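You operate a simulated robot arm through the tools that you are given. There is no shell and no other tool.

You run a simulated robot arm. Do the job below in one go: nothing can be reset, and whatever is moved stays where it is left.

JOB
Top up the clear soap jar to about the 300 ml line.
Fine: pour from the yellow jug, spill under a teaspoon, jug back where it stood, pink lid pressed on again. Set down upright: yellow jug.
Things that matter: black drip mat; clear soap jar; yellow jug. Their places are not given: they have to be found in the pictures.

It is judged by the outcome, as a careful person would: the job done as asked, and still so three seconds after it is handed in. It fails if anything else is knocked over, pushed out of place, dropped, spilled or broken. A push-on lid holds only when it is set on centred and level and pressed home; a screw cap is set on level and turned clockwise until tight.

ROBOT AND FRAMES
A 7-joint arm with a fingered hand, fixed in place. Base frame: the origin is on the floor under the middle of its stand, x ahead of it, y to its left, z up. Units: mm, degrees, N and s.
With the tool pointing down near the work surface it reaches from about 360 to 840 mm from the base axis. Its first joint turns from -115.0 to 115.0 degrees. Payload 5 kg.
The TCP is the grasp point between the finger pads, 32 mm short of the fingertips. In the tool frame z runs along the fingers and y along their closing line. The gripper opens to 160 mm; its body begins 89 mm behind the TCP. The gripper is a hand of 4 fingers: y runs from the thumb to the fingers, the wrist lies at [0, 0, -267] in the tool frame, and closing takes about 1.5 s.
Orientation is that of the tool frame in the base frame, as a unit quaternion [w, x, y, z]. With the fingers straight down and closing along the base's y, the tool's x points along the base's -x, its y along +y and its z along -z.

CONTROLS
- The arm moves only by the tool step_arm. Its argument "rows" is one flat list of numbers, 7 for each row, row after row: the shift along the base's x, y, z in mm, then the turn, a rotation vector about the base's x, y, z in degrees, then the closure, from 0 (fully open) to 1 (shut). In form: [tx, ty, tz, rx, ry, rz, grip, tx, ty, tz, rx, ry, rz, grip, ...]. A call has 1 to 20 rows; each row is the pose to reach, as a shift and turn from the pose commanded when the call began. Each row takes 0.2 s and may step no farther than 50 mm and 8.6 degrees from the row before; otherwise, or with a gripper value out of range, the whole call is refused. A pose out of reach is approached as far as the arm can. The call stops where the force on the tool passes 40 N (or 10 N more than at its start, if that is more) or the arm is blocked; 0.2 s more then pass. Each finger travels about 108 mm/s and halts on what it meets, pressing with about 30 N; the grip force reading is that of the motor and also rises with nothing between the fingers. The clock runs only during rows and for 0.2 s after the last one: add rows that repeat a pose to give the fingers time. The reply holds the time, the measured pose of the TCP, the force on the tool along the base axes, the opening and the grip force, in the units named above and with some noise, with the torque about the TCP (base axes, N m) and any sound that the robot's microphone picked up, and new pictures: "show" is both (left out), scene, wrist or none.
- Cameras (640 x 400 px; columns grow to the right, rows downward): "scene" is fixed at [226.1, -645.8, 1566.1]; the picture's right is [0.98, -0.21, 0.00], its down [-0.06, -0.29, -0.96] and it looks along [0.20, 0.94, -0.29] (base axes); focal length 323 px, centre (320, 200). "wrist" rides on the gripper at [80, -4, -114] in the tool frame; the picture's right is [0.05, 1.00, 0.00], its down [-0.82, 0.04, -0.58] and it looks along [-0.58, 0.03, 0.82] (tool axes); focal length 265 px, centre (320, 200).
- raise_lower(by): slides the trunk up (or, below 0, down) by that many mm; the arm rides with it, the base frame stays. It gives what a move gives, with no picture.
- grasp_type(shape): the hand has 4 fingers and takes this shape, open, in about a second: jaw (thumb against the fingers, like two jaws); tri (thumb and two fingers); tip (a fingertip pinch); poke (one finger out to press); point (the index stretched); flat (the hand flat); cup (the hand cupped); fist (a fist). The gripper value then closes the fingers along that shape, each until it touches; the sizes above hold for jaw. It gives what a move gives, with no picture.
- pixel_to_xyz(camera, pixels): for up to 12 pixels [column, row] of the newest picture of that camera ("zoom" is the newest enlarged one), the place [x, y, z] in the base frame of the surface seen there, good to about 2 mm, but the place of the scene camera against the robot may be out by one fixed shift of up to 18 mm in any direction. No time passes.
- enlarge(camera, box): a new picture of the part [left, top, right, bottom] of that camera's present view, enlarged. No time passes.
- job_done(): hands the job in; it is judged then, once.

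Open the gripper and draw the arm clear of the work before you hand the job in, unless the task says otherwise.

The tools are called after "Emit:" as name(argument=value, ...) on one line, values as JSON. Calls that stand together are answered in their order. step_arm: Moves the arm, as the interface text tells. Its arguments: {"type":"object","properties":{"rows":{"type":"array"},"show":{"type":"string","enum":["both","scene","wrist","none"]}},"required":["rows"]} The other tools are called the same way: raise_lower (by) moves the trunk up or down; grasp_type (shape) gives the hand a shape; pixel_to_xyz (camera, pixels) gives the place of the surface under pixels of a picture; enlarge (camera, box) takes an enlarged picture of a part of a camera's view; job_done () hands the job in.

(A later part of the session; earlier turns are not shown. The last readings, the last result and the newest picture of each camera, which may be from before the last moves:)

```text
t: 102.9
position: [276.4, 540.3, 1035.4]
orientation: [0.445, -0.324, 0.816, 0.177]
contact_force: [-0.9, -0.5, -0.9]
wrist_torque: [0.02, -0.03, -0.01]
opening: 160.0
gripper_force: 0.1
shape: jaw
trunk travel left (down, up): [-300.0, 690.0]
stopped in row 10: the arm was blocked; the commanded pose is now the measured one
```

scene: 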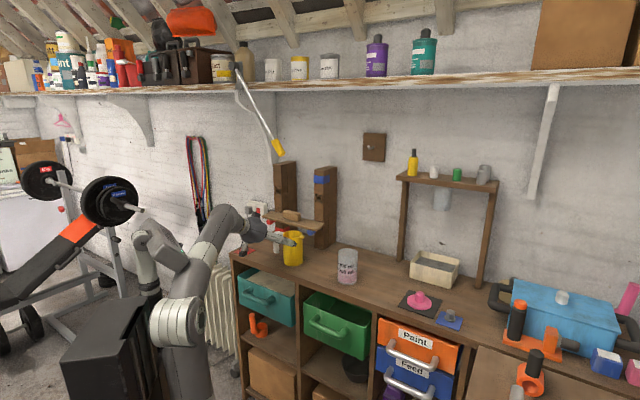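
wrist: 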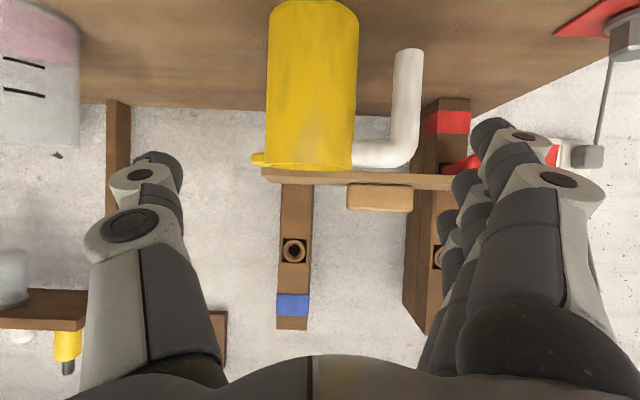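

The arm reports being blocked: the forearm seems next to the robot's own mast head at px (160,245). I measure both.

Emit:
pixel_to_xyz(camera="scene", pixels=[[160, 245], [148, 235], [180, 262], [150, 270], [205, 255], [215, 240], [225, 225], [190, 285], [180, 320], [200, 310], [190, 360], [245, 225]])

Emit:
enlarge(camera="scene", box=[60, 180, 320, 400])

```text
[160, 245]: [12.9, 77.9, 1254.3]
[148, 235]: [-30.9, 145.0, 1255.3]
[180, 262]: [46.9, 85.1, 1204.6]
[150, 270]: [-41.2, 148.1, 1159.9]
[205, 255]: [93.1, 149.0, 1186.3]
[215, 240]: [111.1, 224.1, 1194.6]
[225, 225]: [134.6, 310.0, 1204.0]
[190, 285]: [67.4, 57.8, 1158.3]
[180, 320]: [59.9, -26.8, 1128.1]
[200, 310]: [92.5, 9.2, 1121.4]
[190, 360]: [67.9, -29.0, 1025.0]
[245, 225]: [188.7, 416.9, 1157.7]
```

```text
1.82 times, centred on (190, 290) of scene
```

zoom: 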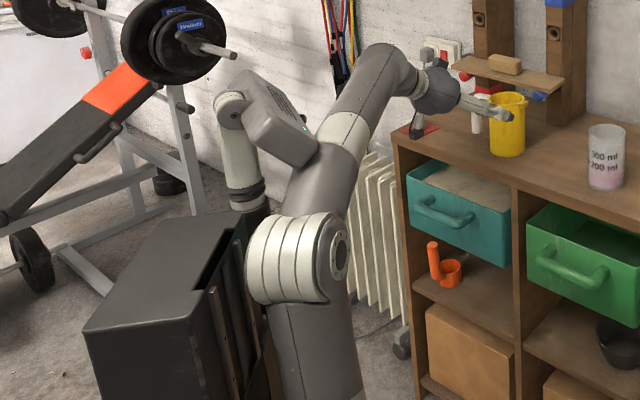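

The forearm touches the robot's own sensor head (around (47,85,1204)). I back the hand off to the right, then raise the trunk 150 mm so the forearm slopes away from the head.

Emit:
step_arm(rows=[8, -20, 0, 0, 0, 0, 0, 18, -45, -5, 0, 0, 0, 0, 28, -70, -12, 0, 0, 0, 0, 40, -95, -20, 0, 0, 0, 0, 50, -120, -30, 0, 0, 0, 0, 50, -120, -30, 0, 0, 0, 0], show="scene")

Emit:
raise_lower(by=150)

```text
t: 104.3
position: [310.0, 445.5, 1025.6]
orientation: [0.45, -0.322, 0.813, 0.182]
contact_force: [0.1, 0.1, 0.8]
wrist_torque: [0.01, -0.01, -0.02]
opening: 160.2
gripper_force: 0.2
shape: jaw
out of reach, approached as far as the arm can: row 5, 6
trunk travel left (down, up): [-300.0, 690.0]
```

scene: 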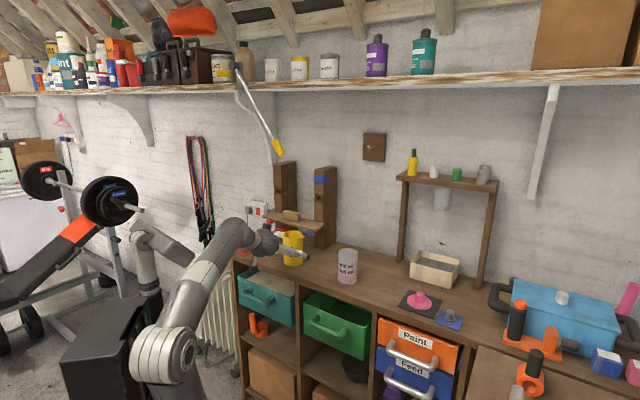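

```text
t: 106.0
position: [308.8, 447.5, 1175.9]
orientation: [0.45, -0.324, 0.812, 0.182]
contact_force: [-0.1, -0.1, 0.3]
wrist_torque: [0.01, 0.0, -0.04]
opening: 159.9
gripper_force: 0.1
shape: jaw
trunk travel left (down, up): [-450.0, 540.0]
```

Now with the trunk at −400 I move to the pre-grasp line in front of the jug (TCP ≈(278,570,1060)), correcting the small orientation error.

Emit:
step_arm(rows=[0, 5, -25, 0.2, -0.2, 0.2, 0, -3, 20, -50, 0.4, -0.5, 0.5, 0, -8, 40, -70, 0.6, -0.7, 0.7, 0, -14, 60, -85, 0.8, -1.0, 1.0, 0, -20, 82, -98, 1.0, -1.2, 1.2, 0, -26, 103, -108, 1.18, -1.43, 1.48, 0, -31, 122.5, -116, 1.18, -1.43, 1.48, 0, -31, 122.5, -116, 1.18, -1.43, 1.48, 0])

```text
t: 107.8
position: [276.9, 572.4, 1059.0]
orientation: [0.462, -0.332, 0.8, 0.192]
contact_force: [0.6, -0.5, 0.7]
wrist_torque: [-0.02, -0.01, -0.04]
opening: 160.2
gripper_force: 0.0
shape: jaw
trunk travel left (down, up): [-450.0, 540.0]
```

scene: 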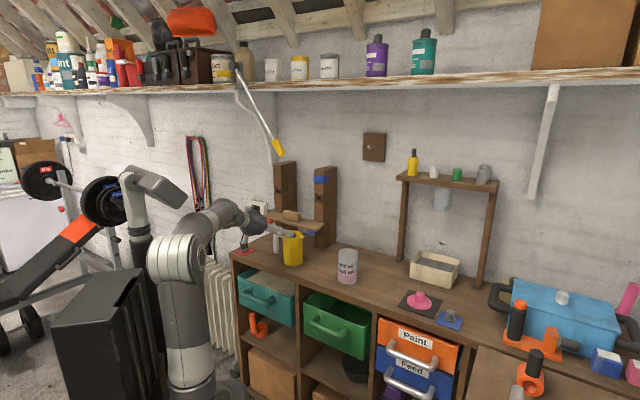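
wrist: 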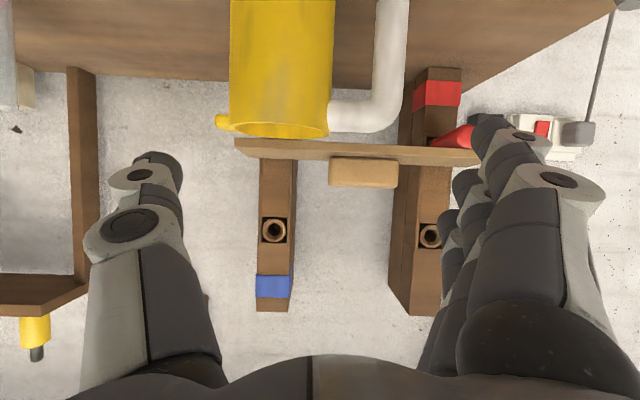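

Pose and orientation are exact now. Before regrasping I dry-run the pour with the empty hand: first go to the tilting place near the jar at z≈1105.

Emit:
step_arm(rows=[0, 0, 25, 0, 0, 0, 0.1, 0, 0, 48, 0, 0, 0, 0.14, 30, -8, 48, 0, 0, 0, 0.14, 62, -17, 48, 0, 0, 0, 0.14, 95, -25, 48, 0, 0, 0, 0.14, 128, -34, 48, 0, 0, 0, 0.14, 160, -43, 48, 0, 0, 0, 0.14, 160, -43, 48, 0, 0, 0, 0.14])

```text
t: 109.6
position: [438.5, 526.3, 1104.2]
orientation: [0.461, -0.333, 0.8, 0.192]
contact_force: [0.1, -0.5, -0.3]
wrist_torque: [0.01, 0.0, -0.01]
opening: 137.8
gripper_force: 0.1
shape: jaw
trunk travel left (down, up): [-450.0, 540.0]
```

scene: 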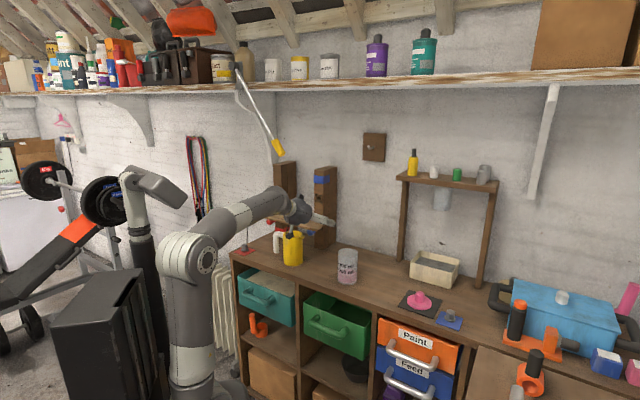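
wrist: 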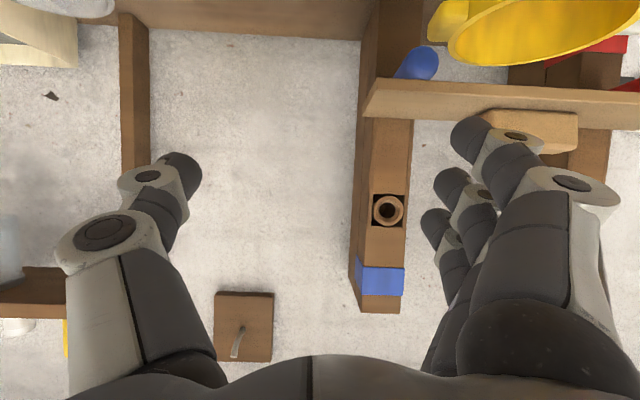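

No reach problem. Now the roll test: 65° about the +45° axis in place with the empty hand.

Emit:
step_arm(rows=[0, 0, 0, 3.536, 3.536, 0, 0.14, 0, 0, 0, 7.07, 7.07, 0, 0.14, 0, 0, 0, 10.61, 10.61, 0, 0.14, 0, 0, 0, 14.14, 14.14, 0, 0.14, 0, 0, 0, 17.68, 17.68, 0, 0.14, 0, 0, 0, 21.21, 21.21, 0, 0.14, 0, 0, 0, 24.75, 24.75, 0, 0.14, 0, 0, 0, 28.28, 28.28, 0, 0.14, 0, 0, 0, 31.82, 31.82, 0, 0.14, 0, 0, 0, 35.36, 35.36, 0, 0.14, 0, 0, 0, 38.89, 38.89, 0, 0.14, 0, 0, 0, 42.43, 42.43, 0, 0.14, 0, 0, 0, 45.96, 45.96, 0, 0.14, 0, 0, 0, 45.96, 45.96, 0, 0.14])

```text
t: 112.6
position: [435.8, 527.9, 1106.2]
orientation: [0.211, -0.033, 0.777, 0.592]
contact_force: [-0.2, -0.1, 0.1]
wrist_torque: [-0.04, -0.01, 0.01]
opening: 137.9
gripper_force: 0.0
shape: jaw
trunk travel left (down, up): [-450.0, 540.0]
```

scene: 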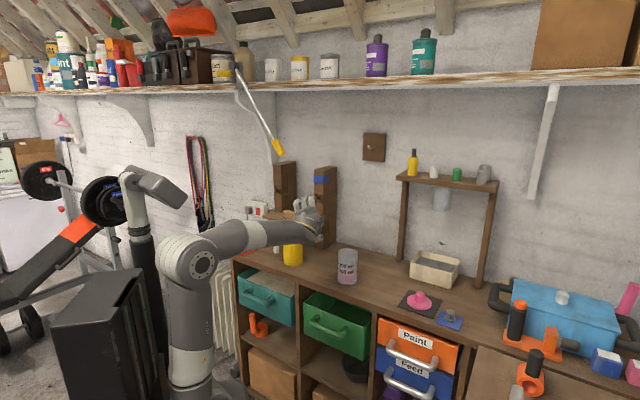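
wrist: 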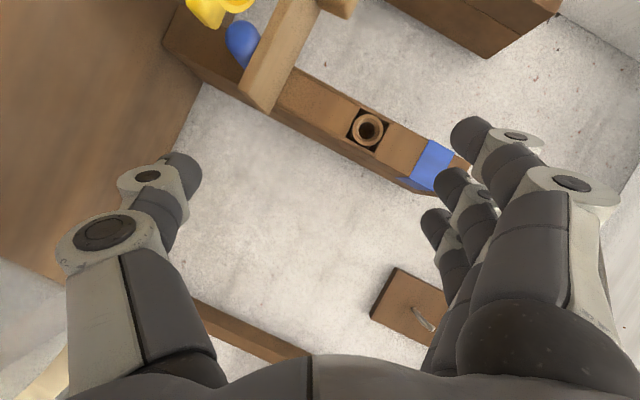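

The 65° roll is reached without any drift and the jar stays visible to the scene camera. I also test the pour position itself (30 mm closer) and 10° more roll.

Emit:
step_arm(rows=[15, -15, 0, 0, 0, 0, 0.14, 32, -32, 0, 0, 0, 0, 0.14, 32, -32, 5, 3.536, 3.536, 0, 0.14, 32, -32, 10, 7.07, 7.07, 0, 0.14, 32, -32, 10, 7.07, 7.07, 0, 0.14], show="scene")

```text
t: 113.8
position: [469.1, 495.6, 1117.3]
orientation: [0.164, 0.017, 0.751, 0.639]
contact_force: [-0.9, -0.2, -0.2]
wrist_torque: [0.01, 0.03, -0.01]
opening: 137.6
gripper_force: 0.1
shape: jaw
trunk travel left (down, up): [-450.0, 540.0]
```

scene: 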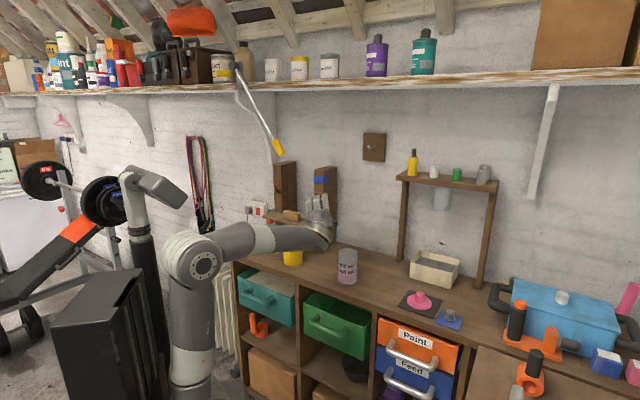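

All reachable. I roll back to upright, return over to the pre-grasp line in front of the jug and open fully.

Emit:
step_arm(rows=[-5, 5, 0, -5.303, -5.303, 0, 0.14, -12, 12, -2, -10.607, -10.607, 0, 0.14, -20, 20, -4, -15.91, -15.91, 0, 0.1, -32, 32, -6, -21.213, -21.213, 0, 0.05, -32, 32, -8, -26.517, -26.517, 0, 0, -32, 32, -10, -31.82, -31.82, 0, 0, -32, 32, -10, -37.123, -37.123, 0, 0, -32, 32, -10, -42.426, -42.426, 0, 0, -32, 32, -10, -47.73, -47.73, 0, 0, -32, 32, -10, -53.03, -53.03, 0, 0, -64, 40, -10, -53.03, -53.03, 0, 0, -97, 49, -10, -53.03, -53.03, 0, 0, -130, 58, -10, -53.03, -53.03, 0, 0, -163, 67, -10, -53.03, -53.03, 0, 0, -192, 75, -10, -53.03, -53.03, 0, 0, -192, 75, -35, -53.03, -53.03, 0, 0, -192, 75, -58, -53.03, -53.03, 0, 0, -192, 75, -58, -53.03, -53.03, 0, 0])

```text
t: 117.6
position: [275.7, 571.9, 1058.2]
orientation: [0.462, -0.332, 0.8, 0.191]
contact_force: [0.1, 0.2, -0.3]
wrist_torque: [-0.04, -0.01, -0.03]
opening: 160.0
gripper_force: 0.0
shape: jaw
trunk travel left (down, up): [-450.0, 540.0]
```

scene: 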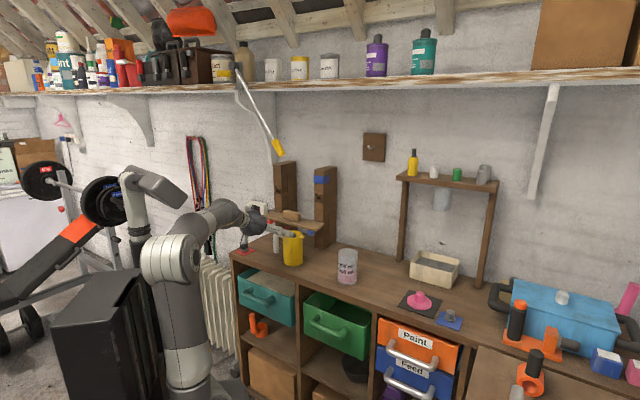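
wrist: 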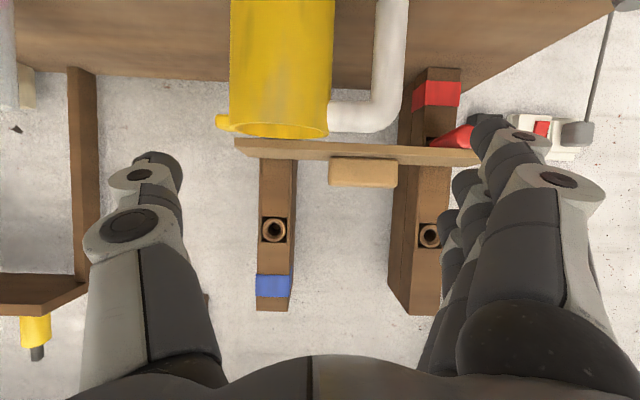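

I measure the jug walls and handle again from here to align precisely.

Emit:
pixel_to_xyz(camera="wrist", pixels=[[233, 70], [331, 70], [282, 70], [378, 60], [405, 60], [392, 60], [233, 122], [326, 126], [280, 118], [280, 137], [220, 122], [395, 125]])

```text
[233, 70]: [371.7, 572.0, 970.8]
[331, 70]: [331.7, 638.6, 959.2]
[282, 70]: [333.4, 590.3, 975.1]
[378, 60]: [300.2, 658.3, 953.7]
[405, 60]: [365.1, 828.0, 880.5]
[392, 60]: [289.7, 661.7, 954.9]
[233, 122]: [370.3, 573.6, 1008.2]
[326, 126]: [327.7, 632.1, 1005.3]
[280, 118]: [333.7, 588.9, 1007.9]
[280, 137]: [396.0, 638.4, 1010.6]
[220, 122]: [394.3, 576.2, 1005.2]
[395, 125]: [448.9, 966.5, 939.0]
```

Jug centre ≈(364.5,614), basically its original place. I align (+3,−3), lower to z≈962 and advance partway.

Emit:
step_arm(rows=[1.5, -1.5, -20, 0, 0, 0, 0, 2.9, -2.9, -45, 0, 0, 0, 0, 2.9, -2.9, -72, 0, 0, 0, 0, 2.9, -2.9, -96.5, 0, 0, 0, 0, 15, 9, -96.5, 0, 0, 0, 0, 30, 24, -96.5, 0, 0, 0, 0, 45, 39, -96.5, 0, 0, 0, 0, 45, 39, -96.5, 0, 0, 0, 0])

Emit:
enlarge(camera="scene", box=[230, 200, 320, 280])

```text
t: 119.4
position: [321.7, 611.3, 962.8]
orientation: [0.461, -0.333, 0.8, 0.192]
contact_force: [0.3, 0.4, 0.6]
wrist_torque: [0.01, -0.02, -0.02]
opening: 159.7
gripper_force: 0.0
shape: jaw
trunk travel left (down, up): [-450.0, 540.0]
```

scene: 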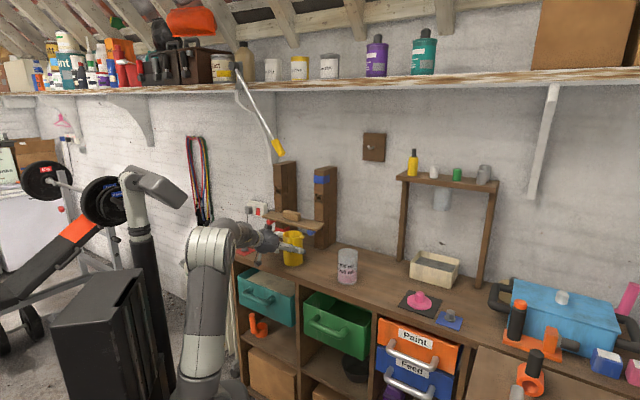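
wrist: 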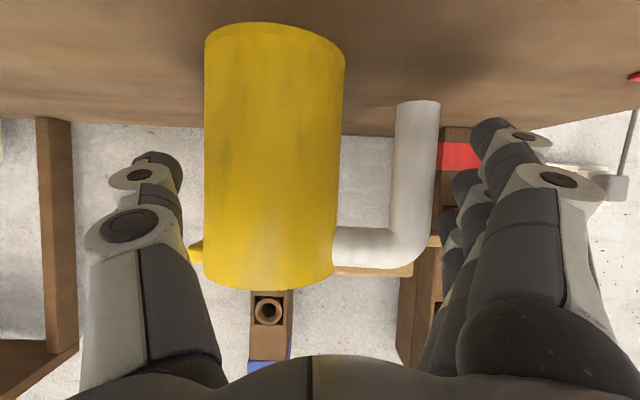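

```text
5.00 times, centred on (275, 240) of scene
```

zoom: 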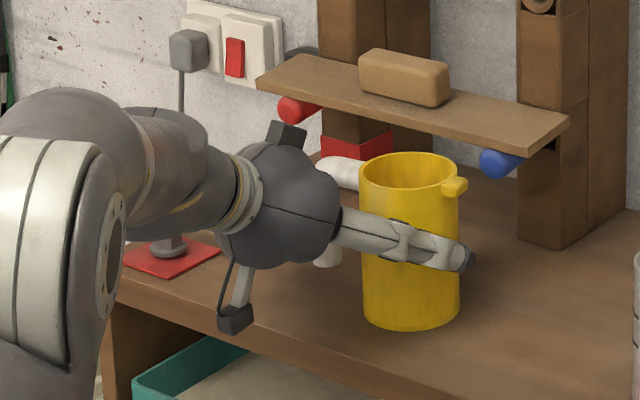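

Alignment is good (jug+handle midpoint 322 px). I advance the last 21 mm per axis.

Emit:
step_arm(rows=[8, 8, 0, 0, 0, 0, 0, 16, 16, 0, 0, 0, 0, 0, 21.3, 21.3, 0, 0, 0, 0, 0, 21.3, 21.3, 0, 0, 0, 0, 0])

Emit:
enlarge(camera="scene", box=[230, 200, 320, 280])

```text
t: 120.4
position: [343.4, 632.2, 962.8]
orientation: [0.461, -0.333, 0.8, 0.192]
contact_force: [0.2, -0.8, 0.0]
wrist_torque: [0.0, 0.01, 0.01]
opening: 160.0
gripper_force: 0.0
shape: jaw
trunk travel left (down, up): [-450.0, 540.0]
```

scene: 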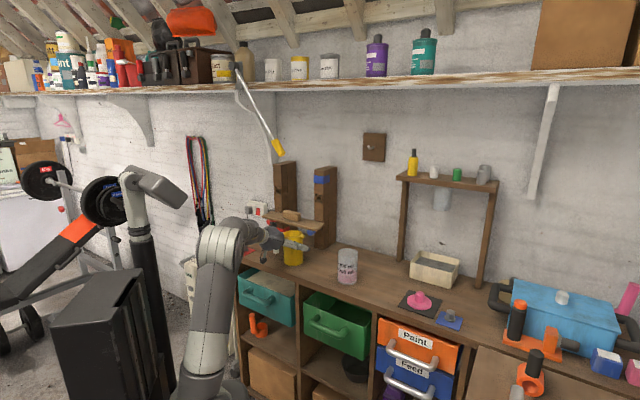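
wrist: 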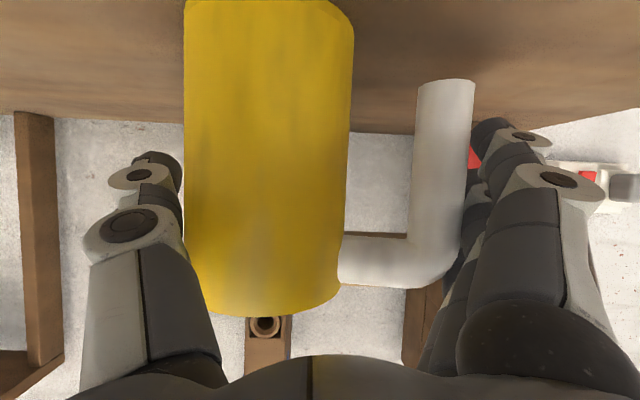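

```text
5.00 times, centred on (275, 240) of scene
```

zoom: 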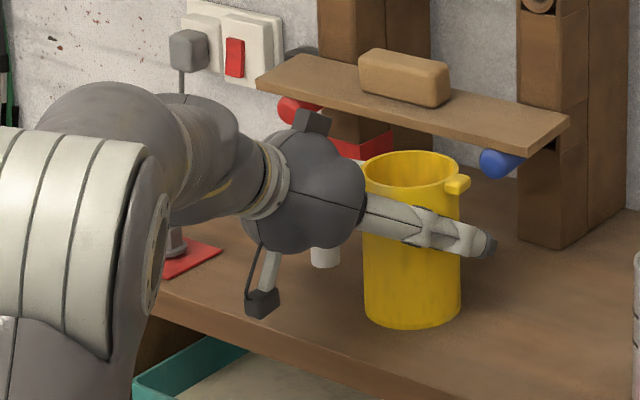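

In position with no contact force. I close on jug wall and handle, then lift 15 mm.

Emit:
step_arm(rows=[0, 0, 0, 0, 0, 0, 0.06, 0, 0, 0, 0, 0, 0, 0.12, 0, 0, 0, 0, 0, 0, 0.18, 0, 0, 0, 0, 0, 0, 0.25, 0, 0, 0, 0, 0, 0, 0.35, 0, 0, 0, 0, 0, 0, 0.35, 0, 0, 3, 0, 0, 0, 0.35, 0, 0, 6, 0, 0, 0, 0.35, 0, 0, 10, 0, 0, 0, 0.35, 0, 0, 15, 0, 0, 0, 0.35, 0, 0, 15, 0, 0, 0, 0.35])

Emit:
enlarge(camera="scene", box=[230, 200, 320, 280])

```text
t: 122.8
position: [343.3, 631.5, 976.1]
orientation: [0.461, -0.332, 0.8, 0.191]
contact_force: [0.0, -1.0, -3.3]
wrist_torque: [0.04, 0.06, -0.03]
opening: 130.5
gripper_force: 29.5
shape: jaw
trunk travel left (down, up): [-450.0, 540.0]
```

scene: 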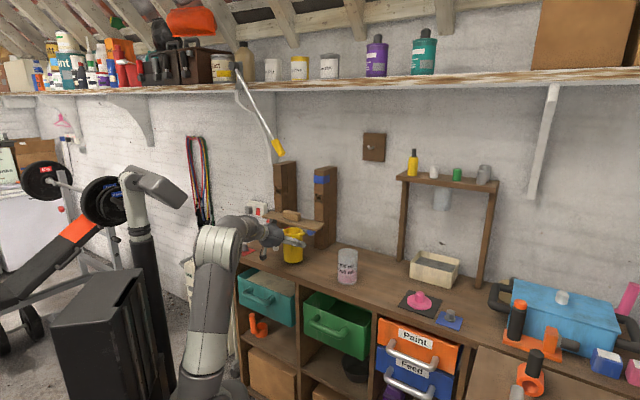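
wrist: 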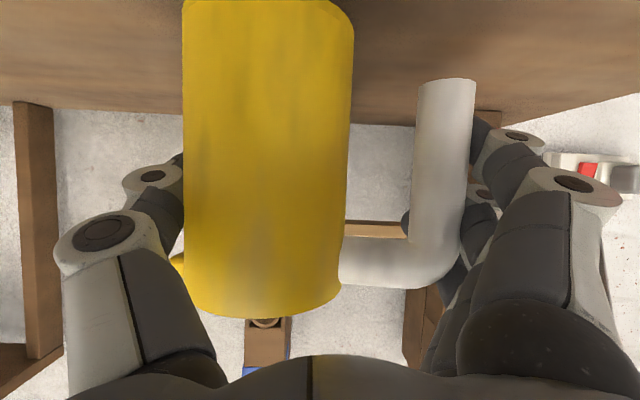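

```text
5.00 times, centred on (275, 240) of scene
```

zoom: 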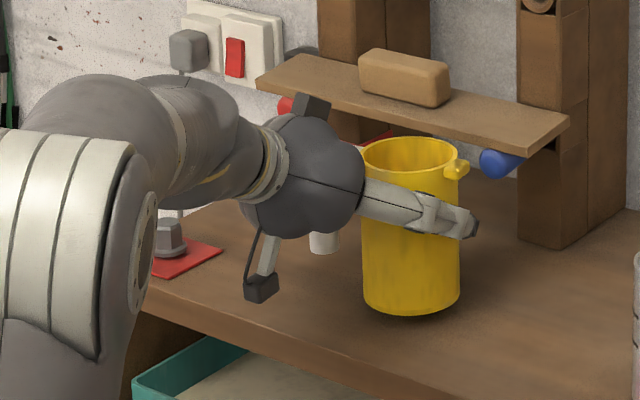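

Lifted cleanly and level. I raise it to z≈1105 and carry it to the tilting place near the jar.

Emit:
step_arm(rows=[0, 0, 8, 0, 0, 0, 0.35, 0, 0, 24, 0, 0, 0, 0.35, 0, 0, 42, 0, 0, 0, 0.35, 0, 0, 60, 0, 0, 0, 0.35, 0, 0, 78, 0, 0, 0, 0.35, 0, 0, 96, 0, 0, 0, 0.35, 0, 0, 114, 0, 0, 0, 0.35, 0, 0, 128, 0, 0, 0, 0.35, 4, -4, 128, 0, 0, 0, 0.35, 14, -15, 128, 0, 0, 0, 0.35, 26, -28, 128, 0, 0, 0, 0.35, 39, -41, 128, 0, 0, 0, 0.35, 52, -55, 128, 0, 0, 0, 0.35, 65, -68, 128, 0, 0, 0, 0.35, 78, -82, 128, 0, 0, 0, 0.35, 90, -95, 128, 0, 0, 0, 0.35, 100, -105, 128, 0, 0, 0, 0.35, 104.6, -109.5, 128, 0, 0, 0, 0.35, 104.6, -109.5, 128, 0, 0, 0, 0.35])

Emit:
enlarge(camera="scene", box=[270, 190, 390, 300])

```text
t: 126.8
position: [449.1, 521.8, 1106.2]
orientation: [0.462, -0.332, 0.8, 0.192]
contact_force: [-1.0, -0.9, -2.7]
wrist_torque: [0.02, 0.08, 0.02]
opening: 130.3
gripper_force: 30.1
shape: jaw
trunk travel left (down, up): [-450.0, 540.0]
```

scene: 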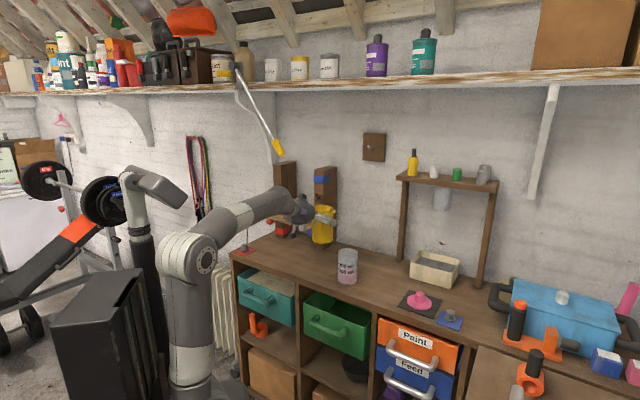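
wrist: 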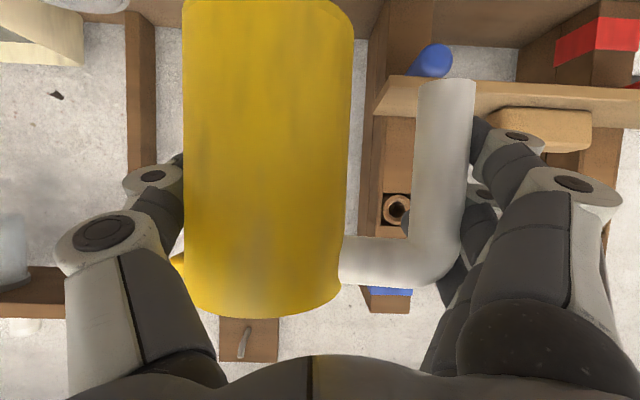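

```text
3.64 times, centred on (330, 245) of scene
```

zoom: 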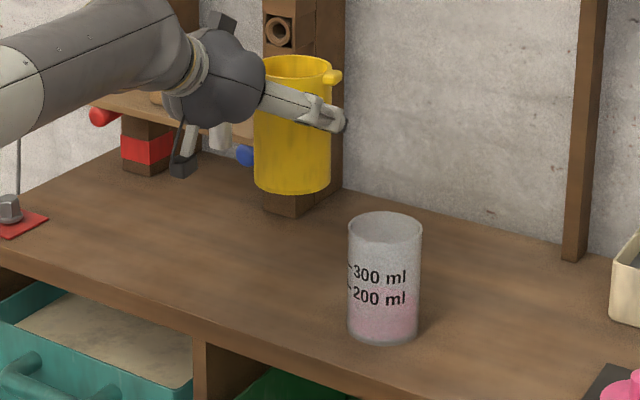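

The jar and jug are both well visible. I tilt the jug 34° in place in small steps (below the overflow angle).

Emit:
step_arm(rows=[0, 0, 0, 1.414, 1.414, 0, 0.35, 0, 0, 0, 3.536, 3.536, 0, 0.35, 0, 0, 0, 5.657, 5.657, 0, 0.35, 0, 0, 0, 7.778, 7.778, 0, 0.35, 0, 0, 0, 9.9, 9.9, 0, 0.35, 0, 0, 0, 12.02, 12.02, 0, 0.35, 0, 0, 0, 14.14, 14.14, 0, 0.35, 0, 0, 0, 16.26, 16.26, 0, 0.35, 0, 0, 0, 18.38, 18.38, 0, 0.35, 0, 0, 0, 20.5, 20.5, 0, 0.35, 0, 0, 0, 22.6, 22.6, 0, 0.35, 0, 0, 0, 24.04, 24.04, 0, 0.35, 0, 0, 0, 24.04, 24.04, 0, 0.35])

Emit:
enlarge(camera="scene", box=[290, 190, 380, 290])

```text
t: 129.6
position: [447.8, 521.8, 1106.0]
orientation: [0.345, -0.182, 0.821, 0.418]
contact_force: [0.2, 0.4, -2.3]
wrist_torque: [-0.02, 0.02, 0.02]
opening: 129.9
gripper_force: 30.4
shape: jaw
trunk travel left (down, up): [-450.0, 540.0]
```

scene: 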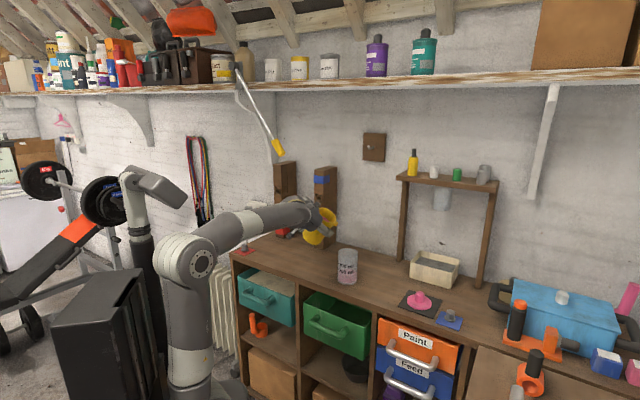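
wrist: 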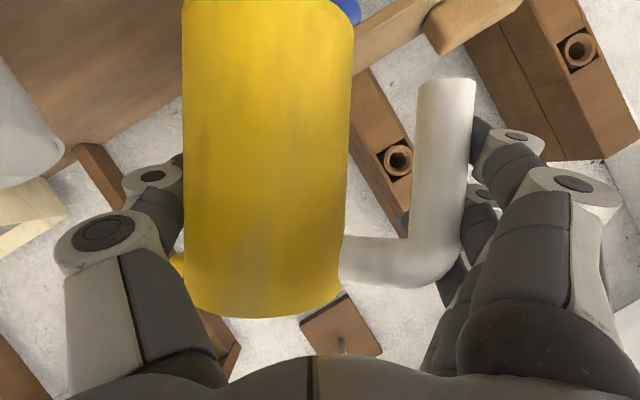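

```text
4.00 times, centred on (335, 240) of scene
```

zoom: 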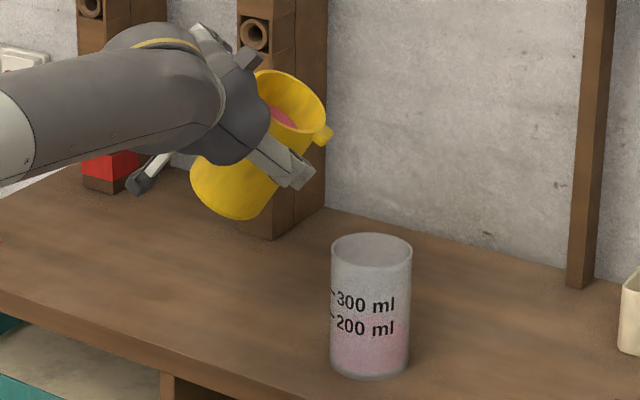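

Tilted 34° and stable. I measure the spout tip and the jar rim in the same (scene) frame for relative alignment.

Emit:
pixel_to_xyz(camera="zoom", pixels=[[326, 136], [320, 142], [330, 132], [315, 132], [334, 245], [410, 250], [372, 261], [372, 236], [300, 180], [310, 165], [290, 120], [372, 290]])

Emit:
enlarge(camera="scene", box=[310, 205, 350, 240])

```text
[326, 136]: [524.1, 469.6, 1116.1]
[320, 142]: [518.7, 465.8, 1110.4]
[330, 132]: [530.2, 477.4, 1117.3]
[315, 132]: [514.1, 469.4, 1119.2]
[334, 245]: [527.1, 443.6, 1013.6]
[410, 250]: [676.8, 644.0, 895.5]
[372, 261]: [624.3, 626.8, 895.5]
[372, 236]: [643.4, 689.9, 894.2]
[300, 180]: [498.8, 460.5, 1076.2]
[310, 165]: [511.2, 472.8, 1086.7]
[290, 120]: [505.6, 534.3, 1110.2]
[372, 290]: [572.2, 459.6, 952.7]
```

```text
11.43 times, centred on (330, 222) of scene
```

zoom: 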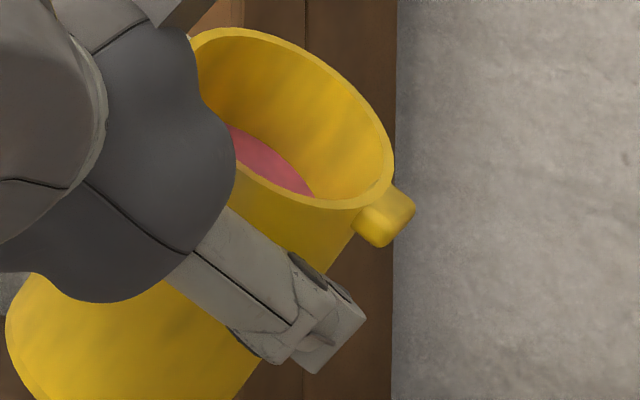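

I calibrate the scene camera's offset using the mat corners known from the wrist camera ((675.6,220.9), (752,140.3), (836.4,219.1), (750.5,299.3)).

Emit:
enlarge(camera="scene", box=[390, 280, 450, 325])

Emit:
pixel_to_xyz(camera="scene", pixels=[[398, 305], [399, 305], [433, 317], [433, 316], [442, 300], [441, 300], [409, 291], [410, 291.5]])

```text
8.89 times, centred on (420, 302) of scene
```

zoom: 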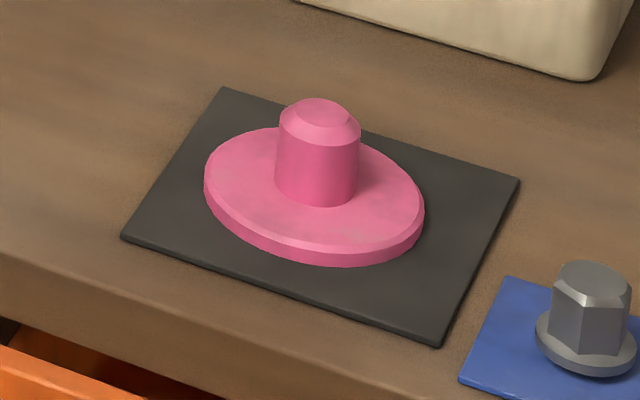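

```text
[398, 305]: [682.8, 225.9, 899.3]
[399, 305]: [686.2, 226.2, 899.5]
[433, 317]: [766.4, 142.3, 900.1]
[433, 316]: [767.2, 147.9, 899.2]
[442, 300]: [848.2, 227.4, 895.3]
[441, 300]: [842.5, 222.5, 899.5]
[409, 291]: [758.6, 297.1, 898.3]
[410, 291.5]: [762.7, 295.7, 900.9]
```

I query the four mat corners in this zoom for the offset.

Emit:
pixel_to_xyz(camera="zoom", pixels=[[125, 237], [439, 341], [516, 181], [223, 91], [318, 105], [206, 180], [424, 210], [315, 255]])

```text
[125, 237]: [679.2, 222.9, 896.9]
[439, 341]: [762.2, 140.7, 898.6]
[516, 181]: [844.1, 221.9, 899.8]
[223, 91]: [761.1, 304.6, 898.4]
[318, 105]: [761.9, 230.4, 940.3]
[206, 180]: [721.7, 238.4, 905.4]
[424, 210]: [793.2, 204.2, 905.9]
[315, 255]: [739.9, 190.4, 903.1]
```

Scene offset is (+8.0,+2.6,+15.1). I zoom on the spout again and measure its faces and the rim carefully.

Emit:
enlarge(camera="scene", box=[310, 205, 350, 240])

Emit:
pixel_to_xyz(camera="zoom", pixels=[[412, 210], [400, 190], [390, 235], [378, 240], [365, 215], [385, 205], [400, 215], [388, 160], [330, 200], [360, 203], [260, 38], [330, 70]])

```text
11.43 times, centred on (330, 222) of scene
```

zoom: 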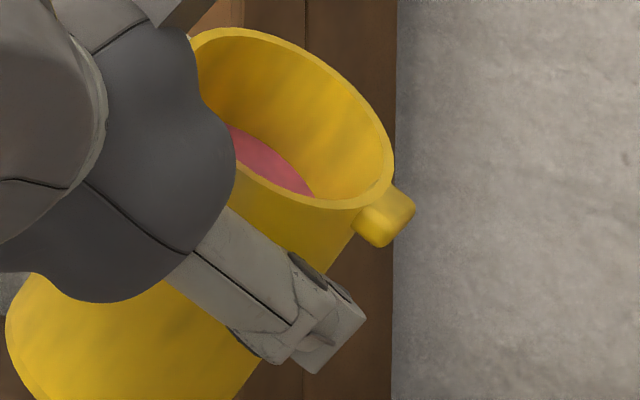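

```text
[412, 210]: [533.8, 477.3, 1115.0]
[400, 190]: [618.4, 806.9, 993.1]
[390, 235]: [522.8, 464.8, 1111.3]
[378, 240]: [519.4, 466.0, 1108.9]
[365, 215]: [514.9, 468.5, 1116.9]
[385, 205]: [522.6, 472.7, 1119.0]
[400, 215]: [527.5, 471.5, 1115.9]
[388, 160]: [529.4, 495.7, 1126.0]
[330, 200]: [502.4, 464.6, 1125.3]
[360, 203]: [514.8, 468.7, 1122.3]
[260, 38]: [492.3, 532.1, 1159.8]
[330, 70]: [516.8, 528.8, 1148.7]
```

From the scene (offset removed) the spout's outer edge is at A≈699, about 10 mm beyond the jar's line (A≈689). I shift accordingly and bring the spout over the near half of the jar at 34° tilt (no flow yet).

Emit:
step_arm(rows=[2, -4, 0, 0, 0, 0, 0.35, 6, -11, -1, 0, 0, 0, 0.35, 11, -19, -3, 0, 0, 0, 0.35, 16, -27, -5, 0, 0, 0, 0.35, 20, -34, -8, 0, 0, 0, 0.35, 21.2, -36.3, -9, 0, 0, 0, 0.35, 21.2, -36.3, -9, 0, 0, 0, 0.35])

Emit:
enlarge(camera="scene", box=[310, 200, 380, 290])

```text
t: 131.2
position: [468.9, 485.4, 1096.3]
orientation: [0.345, -0.184, 0.821, 0.417]
contact_force: [-0.5, -0.4, -2.6]
wrist_torque: [-0.03, 0.0, -0.01]
opening: 130.0
gripper_force: 30.3
shape: jaw
trunk travel left (down, up): [-450.0, 540.0]
```

scene: 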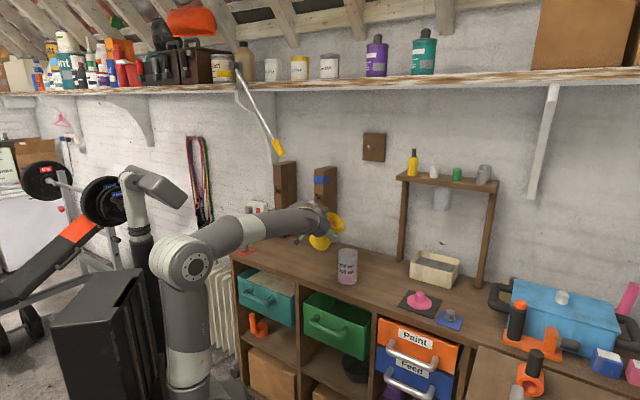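
wrist: 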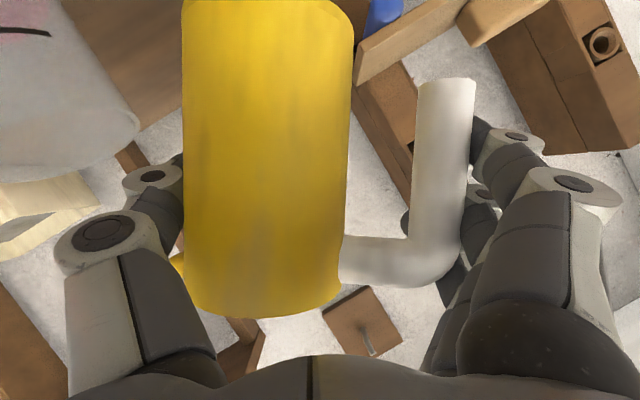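

```text
4.44 times, centred on (345, 245) of scene
```

zoom: 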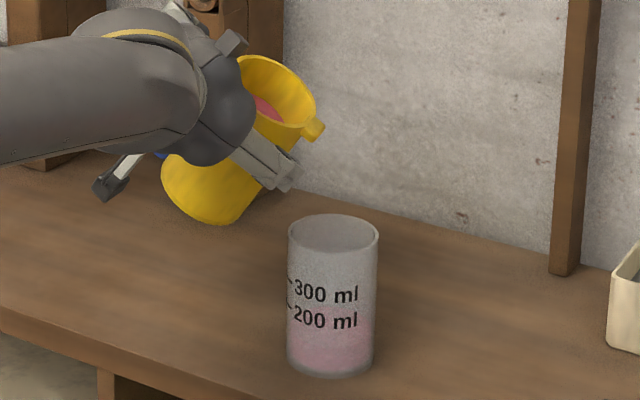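

I verify the spout's position relative to the jar rim in this zoom.

Emit:
pixel_to_xyz(camera="zoom", pixels=[[325, 127], [314, 139], [318, 132], [289, 235], [377, 238], [333, 252], [333, 217], [290, 185], [280, 188]])

```text
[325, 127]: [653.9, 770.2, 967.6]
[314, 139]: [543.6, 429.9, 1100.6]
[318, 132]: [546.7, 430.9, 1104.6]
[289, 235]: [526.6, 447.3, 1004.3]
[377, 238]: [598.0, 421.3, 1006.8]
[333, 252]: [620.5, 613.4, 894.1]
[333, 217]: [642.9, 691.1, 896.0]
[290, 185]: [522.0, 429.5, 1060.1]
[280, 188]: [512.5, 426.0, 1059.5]
```

The spout centre is at A≈689, ~16 mm short of the jar's centre and 87 mm above the rim — as planned. I tilt on to 42° keeping the spout there and lowering slightly.

Emit:
step_arm(rows=[0.3, -0.3, -2, 1.414, 1.414, 0, 0.35, 0.6, -0.6, -4, 2.828, 2.828, 0, 0.35, 0.9, -0.9, -6, 4.243, 4.243, 0, 0.35, 1.2, -1.2, -7.5, 5.657, 5.657, 0, 0.35, 1.2, -1.2, -7.5, 5.657, 5.657, 0, 0.35], show="scene")

Emit:
enlarge(camera="scene", box=[310, 200, 380, 290])

```text
t: 132.4
position: [470.5, 484.1, 1088.6]
orientation: [0.312, -0.144, 0.816, 0.466]
contact_force: [-0.1, 0.4, -2.5]
wrist_torque: [-0.06, -0.03, 0.06]
opening: 130.1
gripper_force: 29.8
shape: jaw
trunk travel left (down, up): [-450.0, 540.0]
```

scene: 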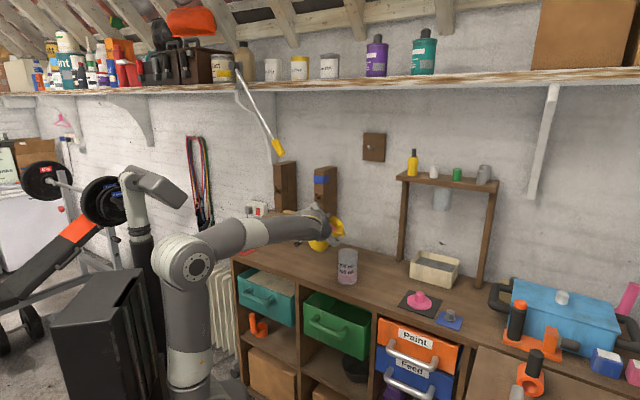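

```text
4.44 times, centred on (345, 245) of scene
```

zoom: 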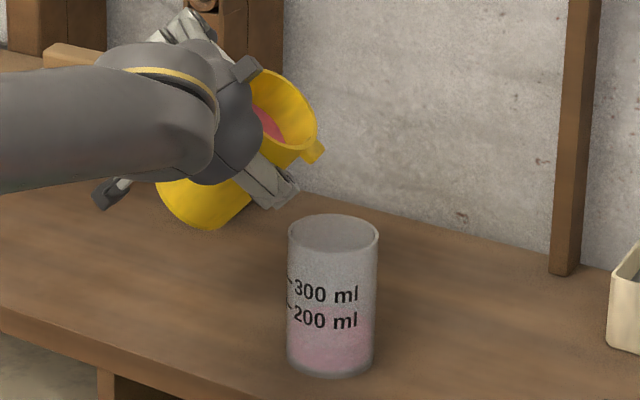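

At 42° nothing flows yet. I go on in 2° steps to 46° with a pause, watching the stream.

Emit:
step_arm(rows=[0.5, -0.5, 0.5, 1.414, 1.414, 0, 0.35, 1, -1, 1, 2.828, 2.828, 0, 0.35, 1, -1, 1, 2.828, 2.828, 0, 0.35, 1, -1, 1, 2.828, 2.828, 0, 0.35], show="none")

Emit:
enlarge(camera="scene", box=[310, 200, 380, 290])

```text
t: 133.4
position: [471.7, 484.2, 1089.0]
orientation: [0.295, -0.126, 0.811, 0.49]
contact_force: [0.2, 0.7, -3.5]
wrist_torque: [-0.04, -0.05, -0.02]
opening: 130.2
gripper_force: 30.1
shape: jaw
trunk travel left (down, up): [-450.0, 540.0]
```

```text
4.44 times, centred on (345, 245) of scene
```

zoom: 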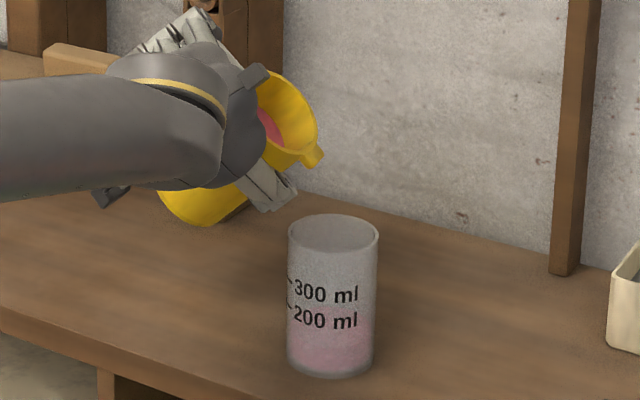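

No flow at 46°. On to 49° with the same care.

Emit:
step_arm(rows=[0.4, -0.4, 1.5, 0.707, 0.707, 0, 0.35, 0.7, -0.7, 3, 1.414, 1.414, 0, 0.35, 1.1, -1.1, 4.5, 2.121, 2.121, 0, 0.35, 1.1, -1.1, 4.5, 2.121, 2.121, 0, 0.35, 1.1, -1.1, 4.5, 2.121, 2.121, 0, 0.35], show="none")

Emit:
enlarge(camera="scene", box=[310, 200, 380, 290])

```text
t: 134.6
position: [472.3, 482.0, 1093.7]
orientation: [0.283, -0.111, 0.807, 0.506]
contact_force: [0.2, 0.3, -2.4]
wrist_torque: [-0.06, -0.04, 0.04]
opening: 129.9
gripper_force: 29.6
shape: jaw
trunk travel left (down, up): [-450.0, 540.0]
```

```text
4.44 times, centred on (345, 245) of scene
```

zoom: 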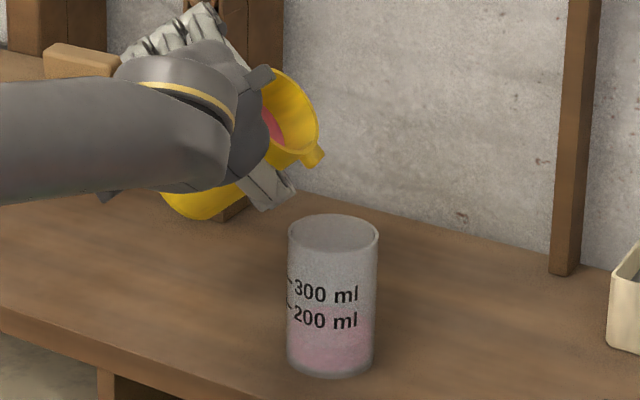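

Still none at 49°. I continue to 52°.

Emit:
step_arm(rows=[0.4, -0.4, 1.5, 0.707, 0.707, 0, 0.35, 0.8, -0.8, 3, 1.414, 1.414, 0, 0.35, 1.2, -1.2, 4.5, 2.121, 2.121, 0, 0.35, 1.2, -1.2, 4.5, 2.121, 2.121, 0, 0.35, 1.2, -1.2, 4.5, 2.121, 2.121, 0, 0.35], show="none")

Emit:
enlarge(camera="scene", box=[310, 200, 380, 290])

```text
t: 135.8
position: [474.6, 481.9, 1098.3]
orientation: [0.27, -0.097, 0.802, 0.523]
contact_force: [0.2, -0.4, -2.2]
wrist_torque: [-0.11, -0.03, -0.02]
opening: 130.4
gripper_force: 30.0
shape: jaw
trunk travel left (down, up): [-450.0, 540.0]
```

```text
4.44 times, centred on (345, 245) of scene
```

zoom: 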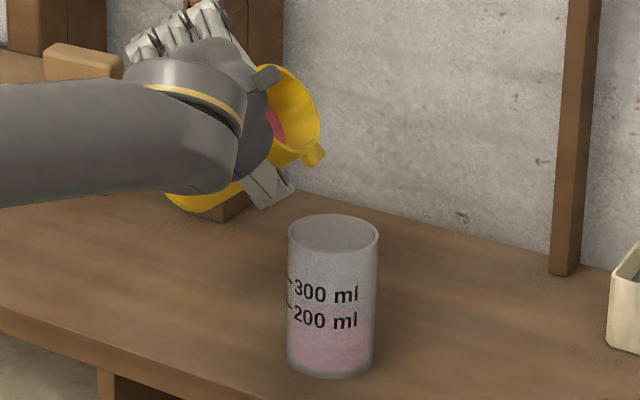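

No visible stream; I zoom on the jar and the spout to see whether anything is flowing.

Emit:
enlarge(camera="scene", box=[332, 240, 362, 290])

Emit:
enlarge(camera="scene", box=[320, 205, 360, 250])

```text
8.00 times, centred on (347, 265) of scene
```

zoom: 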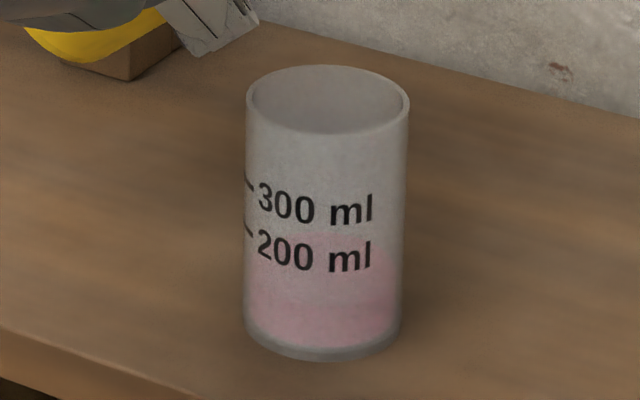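

```text
8.89 times, centred on (340, 228) of scene
```

zoom: 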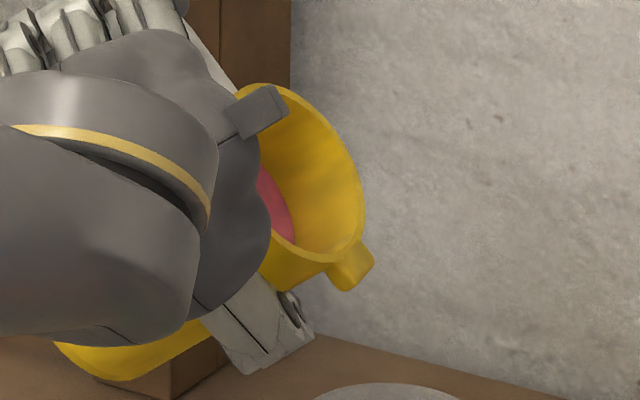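

The jar is unchanged and nothing flows at 52°. I go on to 55°.

Emit:
step_arm(rows=[0.4, -0.4, 1.4, 0.707, 0.707, 0, 0.35, 0.8, -0.8, 2.8, 1.414, 1.414, 0, 0.35, 1.3, -1.3, 4.3, 2.121, 2.121, 0, 0.35, 1.3, -1.3, 4.3, 2.121, 2.121, 0, 0.35], show="none")

Emit:
enlarge(camera="scene", box=[310, 200, 380, 290])

```text
t: 136.8
position: [475.2, 478.9, 1102.5]
orientation: [0.257, -0.082, 0.798, 0.539]
contact_force: [-0.1, -0.4, -2.7]
wrist_torque: [-0.07, -0.06, 0.01]
opening: 130.0
gripper_force: 30.6
shape: jaw
trunk travel left (down, up): [-450.0, 540.0]
```

```text
4.44 times, centred on (345, 245) of scene
```

zoom: 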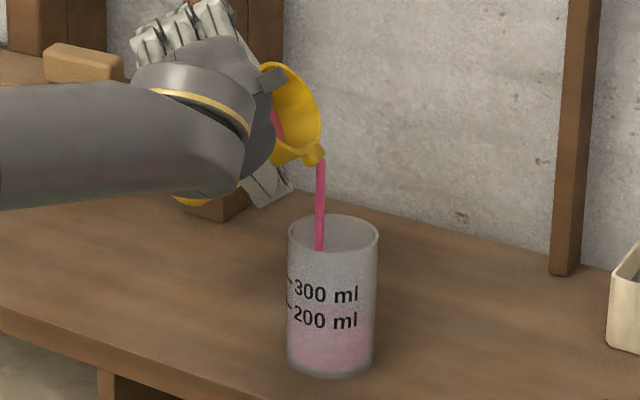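

Soap now flows at 55° in a thin stream into the jar's mouth (zoom x≈320, mouth 288–378). I shift 4 mm further toward the jar centre and hold 1 s to gauge the rate.

Emit:
step_arm(rows=[1.5, -1.5, 0, 0, 0, 0, 0.35, 2.8, -2.8, 0, 0, 0, 0, 0.35, 2.8, -2.8, 0, 0, 0, 0, 0.35, 2.8, -2.8, 0, 0, 0, 0, 0.35], show="none")

Emit:
enlarge(camera="scene", box=[310, 200, 380, 290])

Emit:
enlarge(camera="scene", box=[332, 240, 362, 290])

```text
t: 137.8
position: [478.1, 477.9, 1102.8]
orientation: [0.256, -0.083, 0.797, 0.541]
contact_force: [-0.1, -0.7, -3.4]
wrist_torque: [-0.06, -0.09, -0.03]
opening: 130.1
gripper_force: 30.1
shape: jaw
trunk travel left (down, up): [-450.0, 540.0]
```

```text
4.44 times, centred on (345, 245) of scene
```

zoom: 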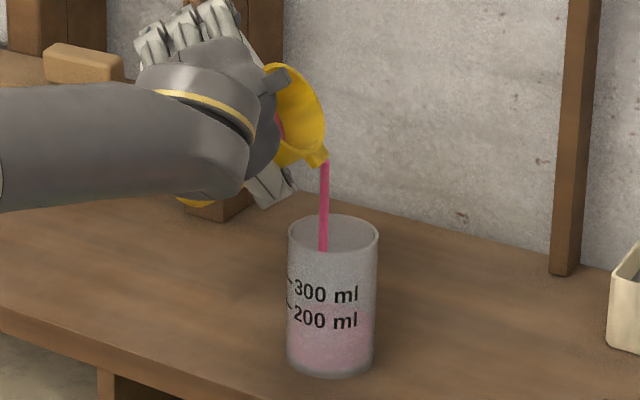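

```text
8.00 times, centred on (347, 265) of scene
```

zoom: 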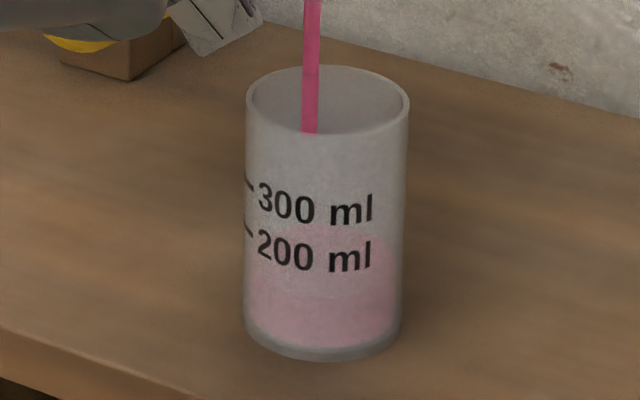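

I measure the stream's position against the jar centre (scene frame ≈(560,425)) and the level seen in the jar.

Emit:
pixel_to_xyz(camera="zoom", pixels=[[311, 60], [311, 100], [310, 125], [330, 90], [325, 240], [325, 225]])

Emit:
step_arm(rows=[0, 0, 0, 0, 0, 0, 0.35, 0, 0, 0, 0, 0, 0, 0.35], show="wrist")

Emit:
enlarge(camera="scene", box=[332, 240, 362, 290])

```text
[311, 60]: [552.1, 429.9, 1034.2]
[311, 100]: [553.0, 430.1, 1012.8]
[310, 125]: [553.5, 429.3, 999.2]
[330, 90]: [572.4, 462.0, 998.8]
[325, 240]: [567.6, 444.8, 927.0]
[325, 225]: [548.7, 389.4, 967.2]
```

```text
t: 138.4
position: [477.0, 477.7, 1102.8]
orientation: [0.257, -0.083, 0.798, 0.54]
contact_force: [-0.5, 0.1, -3.1]
wrist_torque: [-0.07, -0.05, -0.01]
opening: 130.4
gripper_force: 29.9
shape: jaw
trunk travel left (down, up): [-450.0, 540.0]
```

wrist: 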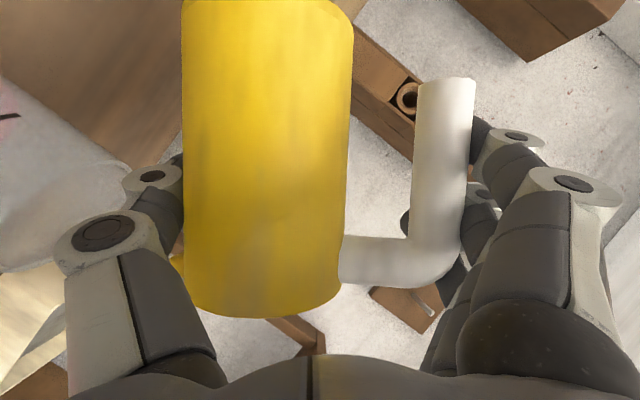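

```text
8.00 times, centred on (347, 265) of scene
```

zoom: 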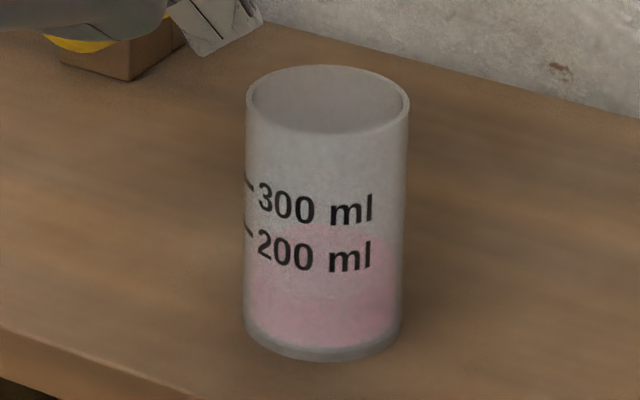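

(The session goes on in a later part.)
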